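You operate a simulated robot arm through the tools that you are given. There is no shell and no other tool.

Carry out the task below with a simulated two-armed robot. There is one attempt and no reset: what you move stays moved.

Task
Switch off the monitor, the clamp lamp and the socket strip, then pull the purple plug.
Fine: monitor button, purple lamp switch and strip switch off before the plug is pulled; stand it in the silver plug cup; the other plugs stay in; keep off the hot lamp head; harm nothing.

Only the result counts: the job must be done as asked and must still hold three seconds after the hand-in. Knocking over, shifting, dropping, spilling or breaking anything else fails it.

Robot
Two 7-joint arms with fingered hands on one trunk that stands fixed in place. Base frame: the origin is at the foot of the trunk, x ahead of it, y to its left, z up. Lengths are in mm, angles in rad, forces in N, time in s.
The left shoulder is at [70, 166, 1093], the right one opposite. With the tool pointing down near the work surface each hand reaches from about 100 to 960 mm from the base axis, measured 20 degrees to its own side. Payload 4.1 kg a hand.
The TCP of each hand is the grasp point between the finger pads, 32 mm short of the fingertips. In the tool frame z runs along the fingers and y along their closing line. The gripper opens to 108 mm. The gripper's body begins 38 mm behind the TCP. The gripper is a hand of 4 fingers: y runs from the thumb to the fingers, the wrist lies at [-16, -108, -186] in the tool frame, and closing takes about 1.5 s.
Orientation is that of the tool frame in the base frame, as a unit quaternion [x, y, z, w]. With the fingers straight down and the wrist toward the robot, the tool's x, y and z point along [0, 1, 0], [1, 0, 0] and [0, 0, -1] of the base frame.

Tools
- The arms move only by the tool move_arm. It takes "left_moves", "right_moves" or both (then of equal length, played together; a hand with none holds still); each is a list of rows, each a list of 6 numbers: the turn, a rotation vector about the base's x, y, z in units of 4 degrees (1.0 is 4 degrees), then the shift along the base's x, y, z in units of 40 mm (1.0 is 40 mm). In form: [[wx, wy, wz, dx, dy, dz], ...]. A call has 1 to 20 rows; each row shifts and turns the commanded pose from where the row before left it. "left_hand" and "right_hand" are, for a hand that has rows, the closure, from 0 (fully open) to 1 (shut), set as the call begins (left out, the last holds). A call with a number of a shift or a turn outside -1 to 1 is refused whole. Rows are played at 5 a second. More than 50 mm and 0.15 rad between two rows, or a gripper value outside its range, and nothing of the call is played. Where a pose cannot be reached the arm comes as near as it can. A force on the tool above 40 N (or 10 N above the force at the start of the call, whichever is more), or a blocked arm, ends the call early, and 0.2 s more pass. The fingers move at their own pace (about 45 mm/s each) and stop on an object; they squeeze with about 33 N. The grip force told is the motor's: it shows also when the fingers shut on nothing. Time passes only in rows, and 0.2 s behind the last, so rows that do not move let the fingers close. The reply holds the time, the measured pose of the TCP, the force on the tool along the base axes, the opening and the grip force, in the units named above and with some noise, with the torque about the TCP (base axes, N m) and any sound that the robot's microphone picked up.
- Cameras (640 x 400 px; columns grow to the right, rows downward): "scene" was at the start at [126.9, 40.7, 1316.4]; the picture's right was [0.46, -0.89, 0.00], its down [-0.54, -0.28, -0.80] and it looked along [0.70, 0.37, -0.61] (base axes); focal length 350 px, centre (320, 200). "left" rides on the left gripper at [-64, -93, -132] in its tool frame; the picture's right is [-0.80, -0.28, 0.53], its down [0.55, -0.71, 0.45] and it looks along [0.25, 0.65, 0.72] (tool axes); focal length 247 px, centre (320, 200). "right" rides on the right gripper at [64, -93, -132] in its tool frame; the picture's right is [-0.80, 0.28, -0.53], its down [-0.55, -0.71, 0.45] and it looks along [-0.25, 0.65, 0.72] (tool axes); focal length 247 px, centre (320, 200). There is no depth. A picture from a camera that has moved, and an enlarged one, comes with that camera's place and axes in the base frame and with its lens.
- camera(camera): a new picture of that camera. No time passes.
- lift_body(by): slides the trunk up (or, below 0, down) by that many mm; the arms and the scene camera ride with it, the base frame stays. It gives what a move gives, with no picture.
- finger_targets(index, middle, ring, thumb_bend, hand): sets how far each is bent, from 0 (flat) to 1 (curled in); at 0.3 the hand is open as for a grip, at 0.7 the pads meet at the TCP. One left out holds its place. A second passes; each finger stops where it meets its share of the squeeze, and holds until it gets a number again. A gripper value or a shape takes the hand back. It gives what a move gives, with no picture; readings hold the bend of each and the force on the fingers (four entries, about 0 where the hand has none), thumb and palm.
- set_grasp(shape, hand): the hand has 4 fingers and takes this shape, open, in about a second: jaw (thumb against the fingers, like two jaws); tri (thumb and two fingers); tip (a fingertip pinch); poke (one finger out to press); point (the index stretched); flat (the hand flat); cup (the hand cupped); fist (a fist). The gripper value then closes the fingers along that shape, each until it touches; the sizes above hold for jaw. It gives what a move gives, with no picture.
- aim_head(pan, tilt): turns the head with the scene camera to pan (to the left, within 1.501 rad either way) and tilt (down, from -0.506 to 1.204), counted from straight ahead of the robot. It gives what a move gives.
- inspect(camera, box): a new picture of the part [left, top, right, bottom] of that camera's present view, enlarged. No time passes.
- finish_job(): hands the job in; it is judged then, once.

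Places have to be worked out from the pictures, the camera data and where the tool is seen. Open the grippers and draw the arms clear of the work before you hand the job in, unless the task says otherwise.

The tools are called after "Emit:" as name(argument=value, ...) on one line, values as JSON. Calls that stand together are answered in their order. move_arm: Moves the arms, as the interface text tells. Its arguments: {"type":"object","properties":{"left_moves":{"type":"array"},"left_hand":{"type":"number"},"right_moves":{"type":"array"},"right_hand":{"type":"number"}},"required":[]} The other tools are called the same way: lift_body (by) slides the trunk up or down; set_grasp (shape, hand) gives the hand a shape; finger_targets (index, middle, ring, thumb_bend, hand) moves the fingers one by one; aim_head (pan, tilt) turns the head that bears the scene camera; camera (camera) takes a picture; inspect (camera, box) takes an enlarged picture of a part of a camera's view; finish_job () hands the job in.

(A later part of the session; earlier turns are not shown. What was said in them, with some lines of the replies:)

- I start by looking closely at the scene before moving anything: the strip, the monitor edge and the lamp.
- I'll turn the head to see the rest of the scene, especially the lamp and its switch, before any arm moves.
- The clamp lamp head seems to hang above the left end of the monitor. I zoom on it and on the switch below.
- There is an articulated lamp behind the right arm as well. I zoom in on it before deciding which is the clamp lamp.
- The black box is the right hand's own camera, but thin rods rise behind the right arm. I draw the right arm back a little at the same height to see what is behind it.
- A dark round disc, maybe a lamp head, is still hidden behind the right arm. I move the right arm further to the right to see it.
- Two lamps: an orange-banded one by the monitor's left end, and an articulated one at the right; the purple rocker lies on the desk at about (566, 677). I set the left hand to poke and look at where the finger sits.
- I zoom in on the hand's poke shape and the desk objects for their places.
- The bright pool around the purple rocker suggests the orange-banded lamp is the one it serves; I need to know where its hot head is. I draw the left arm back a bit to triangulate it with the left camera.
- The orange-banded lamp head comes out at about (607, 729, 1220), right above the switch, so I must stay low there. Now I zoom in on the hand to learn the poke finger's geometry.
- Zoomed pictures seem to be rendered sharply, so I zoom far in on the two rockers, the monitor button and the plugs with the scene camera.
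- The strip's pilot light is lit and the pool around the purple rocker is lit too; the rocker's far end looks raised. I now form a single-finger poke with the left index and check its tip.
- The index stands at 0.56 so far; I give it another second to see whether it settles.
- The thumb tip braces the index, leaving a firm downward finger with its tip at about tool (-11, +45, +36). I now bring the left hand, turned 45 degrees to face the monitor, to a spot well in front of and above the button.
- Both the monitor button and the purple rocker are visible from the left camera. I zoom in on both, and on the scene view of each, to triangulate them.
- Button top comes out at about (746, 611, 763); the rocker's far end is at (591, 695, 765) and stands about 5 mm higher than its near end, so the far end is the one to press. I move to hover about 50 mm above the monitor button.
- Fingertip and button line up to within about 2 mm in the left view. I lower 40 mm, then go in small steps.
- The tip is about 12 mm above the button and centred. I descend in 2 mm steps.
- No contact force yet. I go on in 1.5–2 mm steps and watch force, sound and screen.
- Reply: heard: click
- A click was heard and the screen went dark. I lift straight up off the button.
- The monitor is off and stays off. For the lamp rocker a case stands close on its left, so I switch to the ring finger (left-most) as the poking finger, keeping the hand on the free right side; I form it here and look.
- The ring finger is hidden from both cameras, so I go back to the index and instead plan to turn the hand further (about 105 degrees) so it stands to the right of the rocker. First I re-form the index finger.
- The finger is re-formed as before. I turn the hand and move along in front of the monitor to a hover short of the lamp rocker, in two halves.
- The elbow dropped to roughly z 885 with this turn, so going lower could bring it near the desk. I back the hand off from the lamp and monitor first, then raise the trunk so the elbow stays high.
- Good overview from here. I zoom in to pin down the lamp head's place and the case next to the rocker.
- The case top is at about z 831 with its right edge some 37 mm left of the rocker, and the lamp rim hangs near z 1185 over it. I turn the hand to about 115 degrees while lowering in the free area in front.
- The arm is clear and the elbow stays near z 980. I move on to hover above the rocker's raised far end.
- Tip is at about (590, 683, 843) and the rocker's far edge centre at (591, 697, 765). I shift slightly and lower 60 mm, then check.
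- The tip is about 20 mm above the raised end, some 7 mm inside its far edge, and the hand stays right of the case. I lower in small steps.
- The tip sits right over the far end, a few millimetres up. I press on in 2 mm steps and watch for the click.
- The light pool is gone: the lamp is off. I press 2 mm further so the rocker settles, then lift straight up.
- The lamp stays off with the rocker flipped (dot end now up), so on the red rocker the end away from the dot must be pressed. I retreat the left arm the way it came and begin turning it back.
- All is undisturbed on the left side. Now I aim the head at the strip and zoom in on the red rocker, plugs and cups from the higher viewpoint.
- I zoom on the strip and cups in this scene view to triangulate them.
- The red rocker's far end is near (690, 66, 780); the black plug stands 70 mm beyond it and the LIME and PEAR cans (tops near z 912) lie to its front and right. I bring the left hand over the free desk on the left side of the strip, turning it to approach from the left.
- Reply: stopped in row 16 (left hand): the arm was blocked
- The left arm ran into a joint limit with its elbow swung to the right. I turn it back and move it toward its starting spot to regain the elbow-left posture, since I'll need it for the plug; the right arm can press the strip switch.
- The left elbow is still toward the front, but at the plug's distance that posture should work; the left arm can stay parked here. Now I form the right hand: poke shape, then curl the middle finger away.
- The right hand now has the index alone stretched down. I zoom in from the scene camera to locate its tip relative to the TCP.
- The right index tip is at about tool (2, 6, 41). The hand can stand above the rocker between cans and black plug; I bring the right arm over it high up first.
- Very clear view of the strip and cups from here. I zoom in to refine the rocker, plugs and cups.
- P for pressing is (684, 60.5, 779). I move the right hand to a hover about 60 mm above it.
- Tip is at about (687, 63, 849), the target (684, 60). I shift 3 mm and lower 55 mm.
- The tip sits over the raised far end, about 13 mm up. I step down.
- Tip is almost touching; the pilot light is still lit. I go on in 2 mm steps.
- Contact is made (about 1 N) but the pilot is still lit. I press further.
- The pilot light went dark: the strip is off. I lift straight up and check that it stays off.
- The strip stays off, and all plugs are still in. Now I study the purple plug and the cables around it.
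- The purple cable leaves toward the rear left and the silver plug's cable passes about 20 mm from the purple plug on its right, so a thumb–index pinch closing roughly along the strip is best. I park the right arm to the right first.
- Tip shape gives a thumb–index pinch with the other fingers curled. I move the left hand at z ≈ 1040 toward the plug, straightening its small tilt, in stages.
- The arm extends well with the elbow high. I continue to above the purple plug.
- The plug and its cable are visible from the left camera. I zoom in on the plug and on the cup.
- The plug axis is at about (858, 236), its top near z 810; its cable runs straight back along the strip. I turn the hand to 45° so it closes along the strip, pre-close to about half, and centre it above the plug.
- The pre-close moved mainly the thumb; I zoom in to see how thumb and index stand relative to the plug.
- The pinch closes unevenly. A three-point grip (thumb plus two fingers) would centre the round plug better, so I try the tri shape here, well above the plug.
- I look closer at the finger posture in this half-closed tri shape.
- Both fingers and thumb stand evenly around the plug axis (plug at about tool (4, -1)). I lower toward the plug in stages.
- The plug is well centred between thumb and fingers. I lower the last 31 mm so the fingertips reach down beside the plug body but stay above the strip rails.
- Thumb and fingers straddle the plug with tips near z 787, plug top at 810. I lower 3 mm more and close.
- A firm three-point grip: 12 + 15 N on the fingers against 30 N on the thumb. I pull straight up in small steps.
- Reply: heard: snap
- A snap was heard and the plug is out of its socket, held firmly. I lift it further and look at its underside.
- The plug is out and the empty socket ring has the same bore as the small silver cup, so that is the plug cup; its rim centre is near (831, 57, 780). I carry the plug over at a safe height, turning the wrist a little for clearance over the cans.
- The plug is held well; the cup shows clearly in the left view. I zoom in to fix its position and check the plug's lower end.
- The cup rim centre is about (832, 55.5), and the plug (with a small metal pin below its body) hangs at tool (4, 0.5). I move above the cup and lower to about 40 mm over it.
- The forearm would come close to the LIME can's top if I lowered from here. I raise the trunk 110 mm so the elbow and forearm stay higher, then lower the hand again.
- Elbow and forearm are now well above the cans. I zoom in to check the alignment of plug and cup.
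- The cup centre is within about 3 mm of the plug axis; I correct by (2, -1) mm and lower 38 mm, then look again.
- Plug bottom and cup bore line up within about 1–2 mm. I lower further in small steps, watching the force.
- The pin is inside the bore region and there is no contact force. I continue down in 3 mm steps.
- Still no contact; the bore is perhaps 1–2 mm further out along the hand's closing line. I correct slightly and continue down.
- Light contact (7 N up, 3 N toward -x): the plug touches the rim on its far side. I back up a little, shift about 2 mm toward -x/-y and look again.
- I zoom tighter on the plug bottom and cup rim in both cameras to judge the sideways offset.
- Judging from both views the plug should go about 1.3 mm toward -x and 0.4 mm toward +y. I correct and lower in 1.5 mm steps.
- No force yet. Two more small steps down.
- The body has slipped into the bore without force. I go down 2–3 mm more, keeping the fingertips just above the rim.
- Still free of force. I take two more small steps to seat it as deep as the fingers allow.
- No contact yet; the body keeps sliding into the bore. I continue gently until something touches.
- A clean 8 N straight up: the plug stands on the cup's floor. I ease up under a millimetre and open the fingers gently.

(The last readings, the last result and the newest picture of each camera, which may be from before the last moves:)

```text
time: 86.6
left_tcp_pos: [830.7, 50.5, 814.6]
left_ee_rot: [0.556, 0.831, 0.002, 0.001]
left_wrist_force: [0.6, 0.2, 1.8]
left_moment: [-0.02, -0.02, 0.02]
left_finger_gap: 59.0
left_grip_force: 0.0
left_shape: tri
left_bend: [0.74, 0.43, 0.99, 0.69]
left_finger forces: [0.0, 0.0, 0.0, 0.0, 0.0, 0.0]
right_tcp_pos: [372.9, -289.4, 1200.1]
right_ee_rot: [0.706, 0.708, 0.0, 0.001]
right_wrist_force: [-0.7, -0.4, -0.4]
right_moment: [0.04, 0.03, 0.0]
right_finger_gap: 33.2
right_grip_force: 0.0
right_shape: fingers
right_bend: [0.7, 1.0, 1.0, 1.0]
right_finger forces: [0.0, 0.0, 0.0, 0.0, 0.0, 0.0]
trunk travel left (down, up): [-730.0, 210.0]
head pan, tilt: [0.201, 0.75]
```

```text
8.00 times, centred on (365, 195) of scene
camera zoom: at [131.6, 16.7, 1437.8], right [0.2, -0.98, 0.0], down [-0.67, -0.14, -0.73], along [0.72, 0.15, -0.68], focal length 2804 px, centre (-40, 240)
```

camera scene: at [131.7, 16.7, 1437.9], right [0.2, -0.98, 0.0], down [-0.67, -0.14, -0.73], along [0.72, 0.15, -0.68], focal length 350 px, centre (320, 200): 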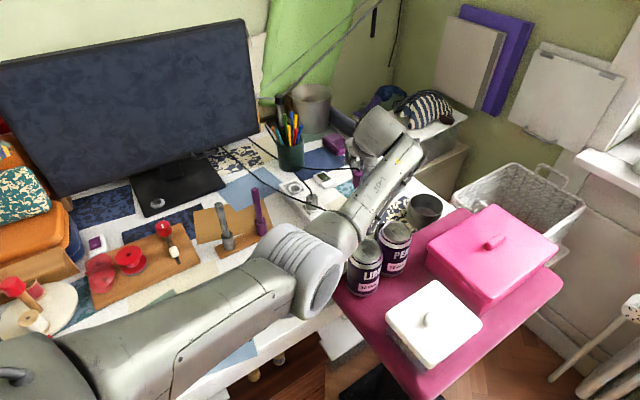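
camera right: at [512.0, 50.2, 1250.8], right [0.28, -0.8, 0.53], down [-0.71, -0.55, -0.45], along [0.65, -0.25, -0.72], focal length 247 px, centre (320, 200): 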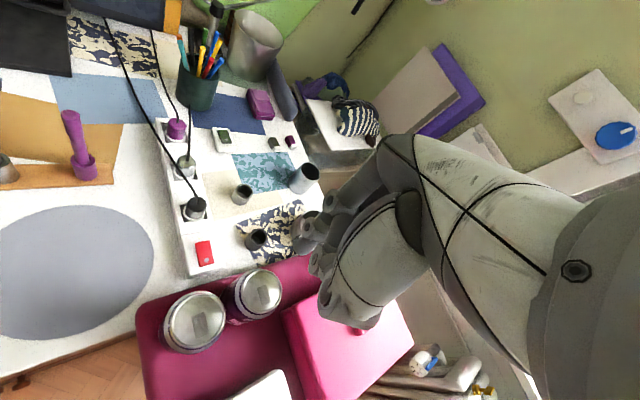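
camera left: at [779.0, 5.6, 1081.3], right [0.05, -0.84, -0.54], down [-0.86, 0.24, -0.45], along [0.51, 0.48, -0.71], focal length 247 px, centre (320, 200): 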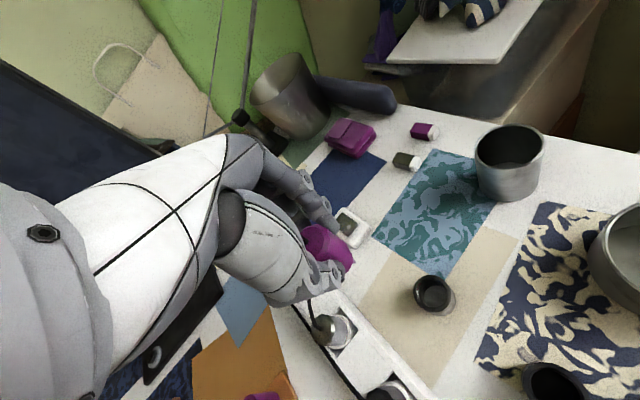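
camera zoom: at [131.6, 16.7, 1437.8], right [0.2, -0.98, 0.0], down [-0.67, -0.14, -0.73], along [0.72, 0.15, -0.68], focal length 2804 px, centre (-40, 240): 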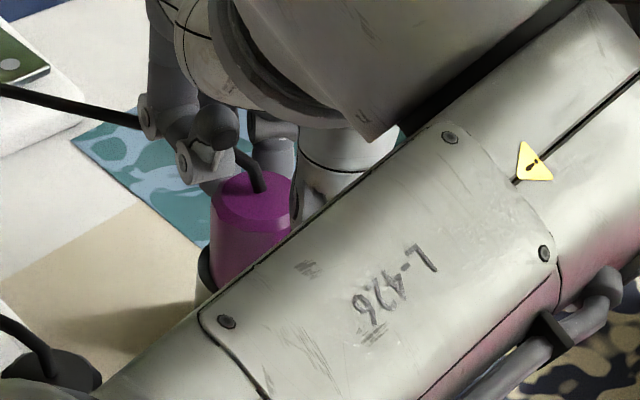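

The plug stands upright in the silver cup and the fingers are free of it. I lift the hand straight up slowly and check that the plug stays.

Emit:
move_arm(left_moves=[[0, 0, 0, 0, 0, 0.15], [0, 0, 0, 0, 0, 0.25], [0, 0, 0, 0, 0, 0.3]])

Emit:
inspect(camera="left", box=[250, 140, 410, 320])

Emit:
inspect(camera="scene", box=[330, 160, 400, 220])

```text
time: 87.4
left_tcp_pos: [833.0, 49.8, 844.6]
left_ee_rot: [0.555, 0.832, 0.004, 0.002]
left_wrist_force: [0.1, 0.0, 1.4]
left_moment: [-0.04, -0.03, 0.01]
left_finger_gap: 59.3
left_grip_force: 0.1
left_shape: tri
left_bend: [0.74, 0.43, 0.99, 0.69]
left_finger forces: [0.0, 0.1, 0.0, 0.1, 0.1, 0.1]
right_tcp_pos: [371.9, -290.0, 1200.9]
right_ee_rot: [0.706, 0.708, -0.001, 0.0]
right_wrist_force: [0.6, -0.4, 0.3]
right_moment: [-0.02, 0.0, 0.02]
right_finger_gap: 33.6
right_grip_force: 0.0
right_shape: fingers
right_bend: [0.7, 1.0, 1.0, 1.0]
right_finger forces: [0.1, 0.0, 0.1, 0.1, 0.0, 0.0]
trunk travel left (down, up): [-730.0, 210.0]
head pan, tilt: [0.201, 0.75]
```

```text
2.22 times, centred on (330, 230) of left
camera zoom: at [770.0, -45.6, 974.9], right [0.05, -0.84, -0.54], down [-0.86, 0.24, -0.45], along [0.51, 0.48, -0.71], focal length 549 px, centre (298, 133)
```

zoom: 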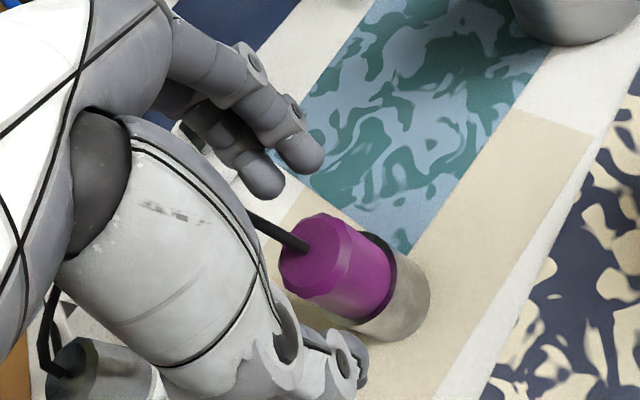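

```text
6.67 times, centred on (365, 190) of scene
camera zoom: at [131.1, 16.6, 1437.9], right [0.2, -0.98, 0.0], down [-0.67, -0.14, -0.73], along [0.72, 0.15, -0.68], focal length 2337 px, centre (20, 267)
```

zoom: 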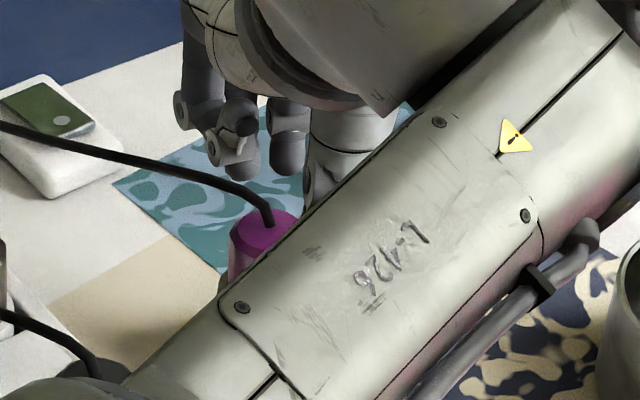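

The plug stays put and its cord is clear of the hand. I lift further and then draw the left arm back.

Emit:
move_arm(left_moves=[[0, 0, 0, 0, 0, 0.8], [0, 0, 0, 0, 0, 1], [0, 0, 0, 0, 0, 1], [0, 0, 0, 0, 0, 1], [0, 0, 0, -0.3, 0.2, 0.8], [0, 0, 0.3, -0.7, 0.5, 0.3], [0, 0, 0.3, -0.8, 0.5, 0], [0, 0, 0.3, -0.8, 0.5, 0], [0, 0, 0.3, -0.8, 0.5, 0], [0, 0, 0.3, -0.8, 0.5, 0], [0, 0, 0.3, -0.8, 0.5, 0]])

Emit:
camera(camera="scene")

Emit:
camera(camera="left")

```text
time: 89.8
left_tcp_pos: [637.4, 197.8, 1049.7]
left_ee_rot: [0.491, 0.871, 0.018, 0.004]
left_wrist_force: [-0.3, 0.5, 0.6]
left_moment: [-0.03, 0.02, -0.01]
left_finger_gap: 59.3
left_grip_force: 0.0
left_shape: tri
left_bend: [0.74, 0.43, 0.99, 0.69]
left_finger forces: [0.0, 0.0, 0.1, 0.0, 0.1, 0.0]
right_tcp_pos: [372.4, -290.4, 1200.1]
right_ee_rot: [0.706, 0.708, 0.0, 0.001]
right_wrist_force: [-0.6, 0.3, 0.4]
right_moment: [-0.01, -0.07, -0.05]
right_finger_gap: 33.5
right_grip_force: 0.0
right_shape: fingers
right_bend: [0.7, 1.0, 1.0, 1.0]
right_finger forces: [0.0, 0.0, 0.1, 0.0, 0.1, 0.1]
trunk travel left (down, up): [-730.0, 210.0]
head pan, tilt: [0.201, 0.75]
```

```text
taken
camera scene: at [130.5, 17.5, 1438.0], right [0.2, -0.98, 0.0], down [-0.67, -0.14, -0.73], along [0.72, 0.15, -0.68], focal length 350 px, centre (320, 200)
```

scene: 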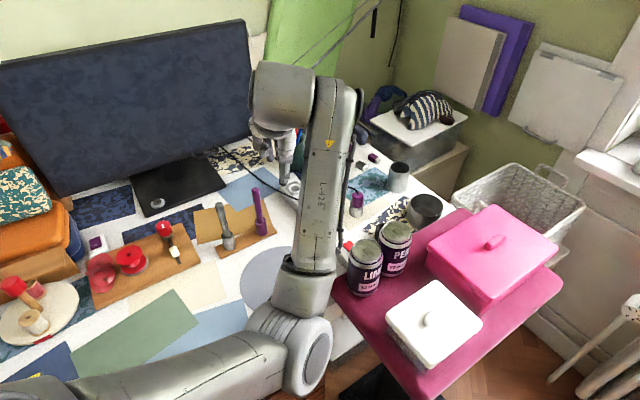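

```text
taken
camera left: at [587.9, 91.6, 1177.1], right [0.19, -0.81, -0.55], down [-0.88, 0.12, -0.47], along [0.44, 0.57, -0.69], focal length 247 px, centre (320, 200)
```

left: 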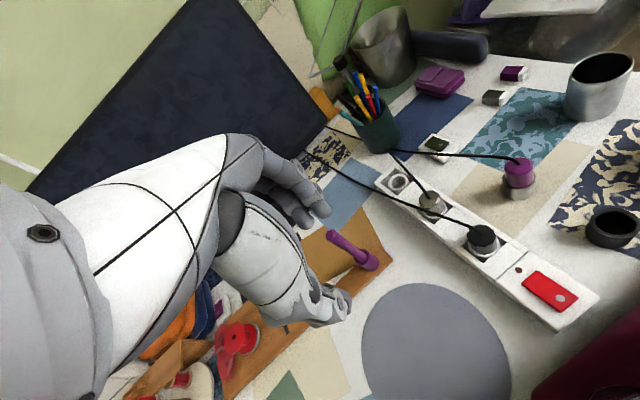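

The plug stands in the silver cup, the strip light is dark and the other two plugs are in. I zoom in to verify and continue drawing the arm clear.

Emit:
inspect(camera="left", box=[370, 120, 620, 320])

Emit:
inspect(camera="scene", box=[330, 160, 430, 240])

Emit:
move_arm(left_moves=[[0, 0, 0.3, -0.8, 0.6, 0], [0, 0, 0.3, -0.8, 0.6, 0], [0, 0, 0.3, -0.8, 0.6, 0], [0, 0, 0.3, -0.8, 0.6, 0], [0, 0, 0.3, -0.8, 0.6, 0], [0, 0, 0.3, -0.8, 0.6, 0]])

Emit:
camera(camera="scene")

```text
2.00 times, centred on (495, 220) of left
camera zoom: at [587.9, 91.6, 1177.1], right [0.19, -0.81, -0.55], down [-0.88, 0.12, -0.47], along [0.44, 0.57, -0.69], focal length 494 px, centre (-30, 160)
```

zoom: 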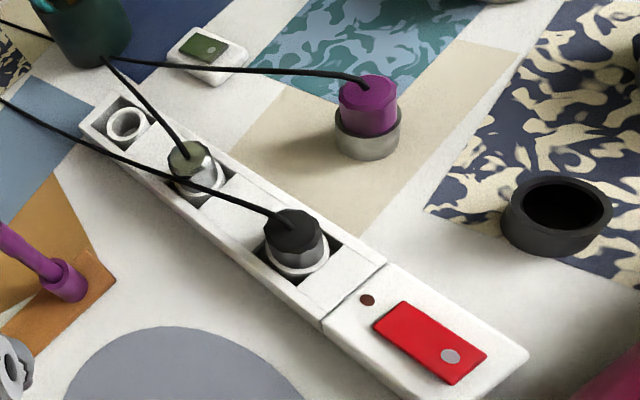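

```text
5.00 times, centred on (380, 200) of scene
camera zoom: at [130.5, 17.5, 1438.0], right [0.2, -0.98, 0.0], down [-0.67, -0.14, -0.73], along [0.72, 0.15, -0.68], focal length 1752 px, centre (20, 200)
```

zoom: 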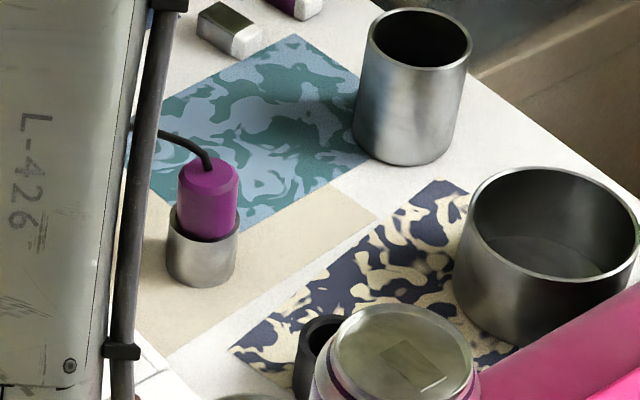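

```text
time: 91.4
left_tcp_pos: [435.5, 369.7, 1057.7]
left_ee_rot: [0.412, 0.91, 0.052, -0.013]
left_wrist_force: [-1.0, -0.1, -0.1]
left_moment: [-0.01, -0.01, -0.01]
left_finger_gap: 59.4
left_grip_force: 0.0
left_shape: tri
left_bend: [0.74, 0.43, 0.99, 0.69]
left_finger forces: [0.0, 0.0, 0.0, 0.1, 0.1, 0.0]
right_tcp_pos: [373.8, -290.8, 1198.8]
right_ee_rot: [0.707, 0.707, -0.001, -0.001]
right_wrist_force: [0.0, 0.3, 0.0]
right_moment: [-0.03, 0.01, -0.01]
right_finger_gap: 33.3
right_grip_force: 0.0
right_shape: fingers
right_bend: [0.7, 1.0, 1.0, 1.0]
right_finger forces: [0.0, 0.0, 0.0, 0.0, 0.1, 0.0]
trunk travel left (down, up): [-730.0, 210.0]
head pan, tilt: [0.201, 0.75]
stopped in row 6 (left hand): the arm was blocked; the commanded pose is now the measured one
```

```text
taken
camera scene: at [131.5, 16.3, 1437.9], right [0.2, -0.98, 0.0], down [-0.67, -0.14, -0.73], along [0.72, 0.15, -0.68], focal length 350 px, centre (320, 200)
```

scene: 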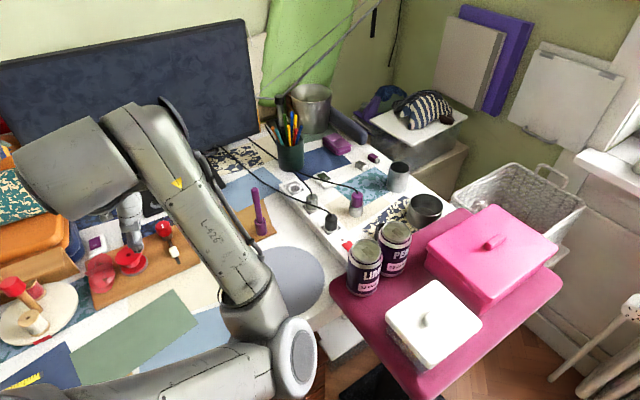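

The plug stands upright in the cup with nothing else disturbed. I move the left arm a bit further back with more turn (it touched a joint limit) and then open both hands.

Emit:
move_arm(left_moves=[[0, 0, 0.9, -0.2, 0.4, 0], [0, 0, 0.9, -0.3, 0.4, 0], [0, 0, 0.9, -0.4, 0.4, 0], [0, 0, 0.9, -0.4, 0.4, 0]])

Emit:
set_grasp(hand="left", shape="jaw")

Emit:
set_grasp(hand="right", shape="jaw")

Emit:
aim_head(pan=0.5, tilt=0.6)

Emit:
camera(camera="scene")

Emit:
camera(camera="left")

Emit:
camera(camera="right")

```text
time: 92.4
left_tcp_pos: [383.3, 431.7, 1056.3]
left_ee_rot: [0.295, 0.954, 0.047, -0.019]
left_wrist_force: [-0.4, -0.4, -0.2]
left_moment: [-0.01, 0.02, 0.01]
left_finger_gap: 59.0
left_grip_force: 0.1
left_shape: tri
left_bend: [0.74, 0.43, 0.99, 0.69]
left_finger forces: [0.0, 0.1, 0.0, 0.0, 0.0, 0.0]
right_tcp_pos: [372.2, -288.1, 1200.0]
right_ee_rot: [0.706, 0.708, 0.001, 0.001]
right_wrist_force: [-0.4, 0.1, -0.3]
right_moment: [0.0, -0.02, -0.04]
right_finger_gap: 33.3
right_grip_force: 0.0
right_shape: fingers
right_bend: [0.7, 1.0, 1.0, 1.0]
right_finger forces: [0.0, 0.1, 0.0, 0.1, 0.0, 0.1]
trunk travel left (down, up): [-730.0, 210.0]
head pan, tilt: [0.201, 0.75]
```

```text
time: 93.3
left_tcp_pos: [384.1, 432.2, 1057.1]
left_ee_rot: [0.296, 0.954, 0.048, -0.02]
left_wrist_force: [0.4, -0.7, -0.3]
left_moment: [0.04, 0.02, 0.02]
left_finger_gap: 107.5
left_grip_force: 0.1
left_shape: jaw
left_bend: [0.3, 0.3, 0.3, 0.3]
left_finger forces: [0.0, 0.1, 0.0, 0.1, 0.0, 0.1]
right_tcp_pos: [372.6, -289.4, 1199.7]
right_ee_rot: [0.707, 0.708, 0.0, 0.0]
right_wrist_force: [-0.6, 0.0, 0.4]
right_moment: [-0.05, -0.02, -0.01]
right_finger_gap: 33.6
right_grip_force: 0.1
right_shape: fingers
right_bend: [0.7, 1.0, 1.0, 1.0]
right_finger forces: [0.0, 0.0, 0.0, 0.1, 0.0, 0.0]
trunk travel left (down, up): [-730.0, 210.0]
head pan, tilt: [0.201, 0.75]
```

```text
time: 94.2
left_tcp_pos: [383.6, 430.8, 1058.9]
left_ee_rot: [0.296, 0.954, 0.049, -0.02]
left_wrist_force: [0.3, 0.1, 0.2]
left_moment: [0.03, 0.0, -0.02]
left_finger_gap: 107.7
left_grip_force: 0.1
left_shape: jaw
left_bend: [0.3, 0.3, 0.3, 0.3]
left_finger forces: [0.0, 0.0, 0.1, 0.0, 0.0, 0.0]
right_tcp_pos: [372.4, -289.4, 1200.1]
right_ee_rot: [0.707, 0.708, -0.001, 0.001]
right_wrist_force: [0.1, 0.6, -0.8]
right_moment: [-0.03, 0.01, 0.01]
right_finger_gap: 108.0
right_grip_force: 0.0
right_shape: jaw
right_bend: [0.3, 0.3, 0.3, 0.3]
right_finger forces: [0.1, 0.0, 0.1, 0.1, 0.0, 0.0]
trunk travel left (down, up): [-730.0, 210.0]
head pan, tilt: [0.201, 0.75]
```

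```text
time: 95.0
left_tcp_pos: [383.2, 431.6, 1057.7]
left_ee_rot: [0.296, 0.954, 0.048, -0.02]
left_wrist_force: [0.8, -0.5, 0.2]
left_moment: [0.01, -0.04, -0.01]
left_finger_gap: 107.7
left_grip_force: 0.0
left_shape: jaw
left_bend: [0.3, 0.3, 0.3, 0.3]
left_finger forces: [0.1, 0.1, 0.0, 0.1, 0.0, 0.0]
right_tcp_pos: [373.5, -289.6, 1200.1]
right_ee_rot: [0.706, 0.708, 0.0, 0.0]
right_wrist_force: [0.5, -0.2, -0.2]
right_moment: [-0.02, 0.01, 0.01]
right_finger_gap: 107.8
right_grip_force: 0.0
right_shape: jaw
right_bend: [0.3, 0.3, 0.3, 0.3]
right_finger forces: [0.0, 0.0, 0.0, 0.0, 0.1, 0.0]
trunk travel left (down, up): [-730.0, 210.0]
head pan, tilt: [0.499, 0.6]
```

```text
taken
camera scene: at [127.7, 42.4, 1450.7], right [0.48, -0.88, 0.0], down [-0.5, -0.27, -0.82], along [0.72, 0.39, -0.57], focal length 350 px, centre (320, 200)
```

scene: 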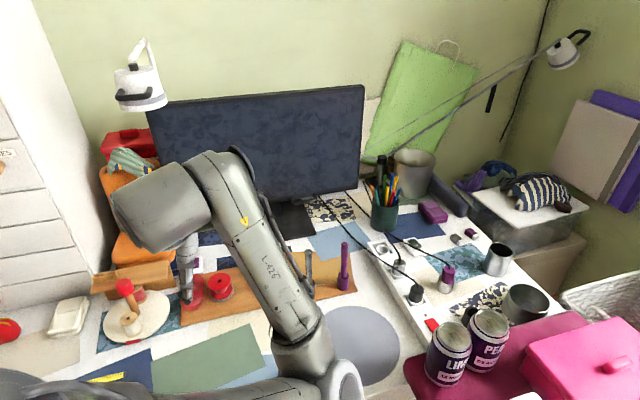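

```text
taken
camera left: at [384.9, 306.0, 1177.4], right [0.49, -0.63, -0.6], down [-0.86, -0.22, -0.47], along [0.16, 0.75, -0.65], focal length 247 px, centre (320, 200)
```

left: 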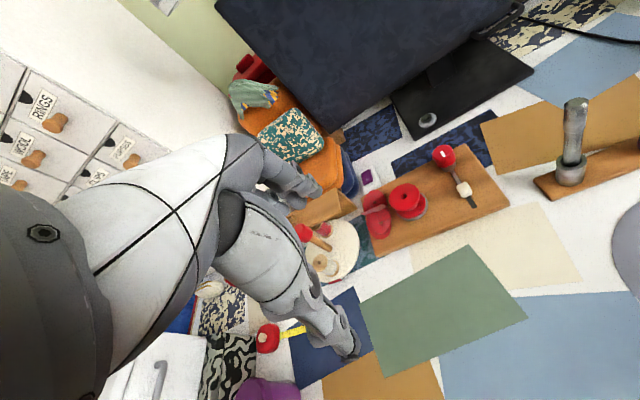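

```text
taken
camera right: at [280.3, -224.2, 1331.2], right [0.28, -0.8, 0.53], down [-0.71, -0.55, -0.45], along [0.65, -0.25, -0.72], focal length 247 px, centre (320, 200)
```

right: 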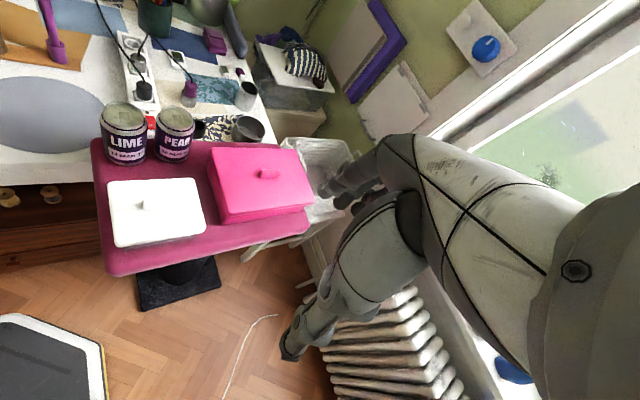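

Monitor dark, lamp band no longer lit, strip light dark, plug in the silver cup; both hands are open and high above the work. One last close look before handing in.

Emit:
inspect(camera="scene", box=[360, 220, 540, 340])

Emit:
inspect(camera="scene", box=[90, 30, 390, 240])

Emit:
inspect(camera="left", box=[330, 120, 480, 240])

```text
3.33 times, centred on (450, 280) of scene
camera zoom: at [127.7, 42.4, 1450.7], right [0.48, -0.88, 0.0], down [-0.5, -0.27, -0.82], along [0.72, 0.39, -0.57], focal length 1168 px, centre (-113, -67)
```

zoom: 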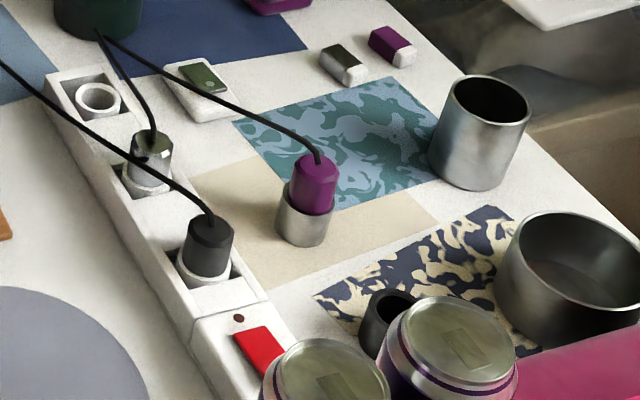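

```text
1.90 times, centred on (240, 135) of scene
camera zoom: at [127.7, 42.4, 1450.7], right [0.48, -0.88, 0.0], down [-0.5, -0.27, -0.82], along [0.72, 0.39, -0.57], focal length 668 px, centre (472, 324)
```

zoom: 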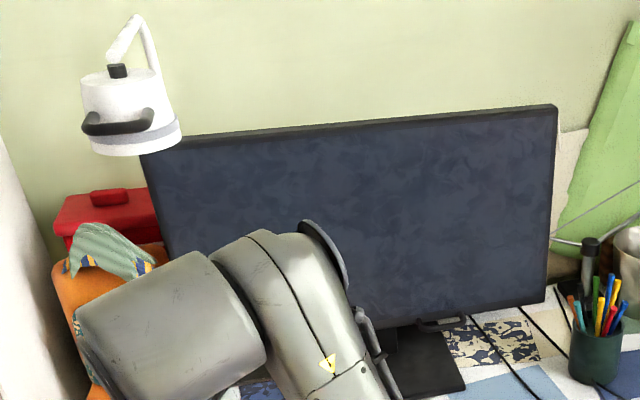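

```text
3.33 times, centred on (405, 180) of left
camera zoom: at [384.9, 306.0, 1177.4], right [0.49, -0.63, -0.6], down [-0.86, -0.22, -0.47], along [0.16, 0.75, -0.65], focal length 823 px, centre (37, 267)
```

zoom: 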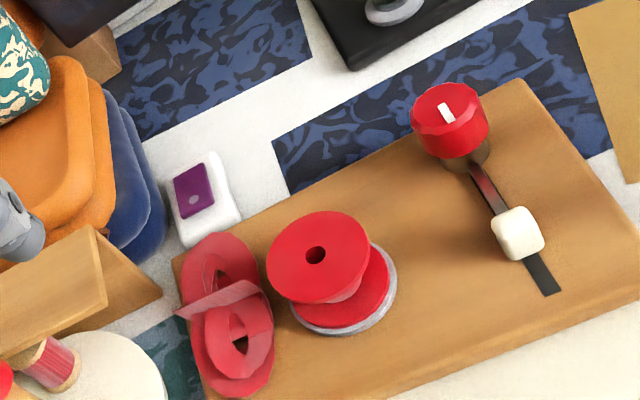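

Everything is as asked: monitor, lamp and strip are off, the purple plug stands upright in the silver plug cup, the silver and black plugs are still in, and both arms are open and clear. I hand the job in.

Emit:
finish_job()

```text
The job is handed in.
```

The job is handed in. The monitor, the clamp lamp and the socket strip are all off, and the purple plug is out and standing upright in the silver plug cup.

- **Monitor:** I pressed the button on the stand base once, heard a click, and the screen went dark and stayed dark.
- **Clamp lamp:** I pressed the raised end of the purple rocker. The light on the desk went out and the orange band on the lamp head went grey. The arm stayed well below the lamp head.
- **Socket strip:** I pressed the end of the red rocker away from the dot, and the pilot light went dark.
- **Plug:** With all three off, I pulled the purple plug straight up. The first try at lowering it into the cup touched the rim lightly, so I shifted it about 2 mm and it then went in without force. I took the small silver cup as the plug cup because its opening matched the empty socket ring.

In the last pictures the silver and black plugs were still in, and nothing else had visibly moved. Both hands were open and the arms were drawn clear before I handed in.
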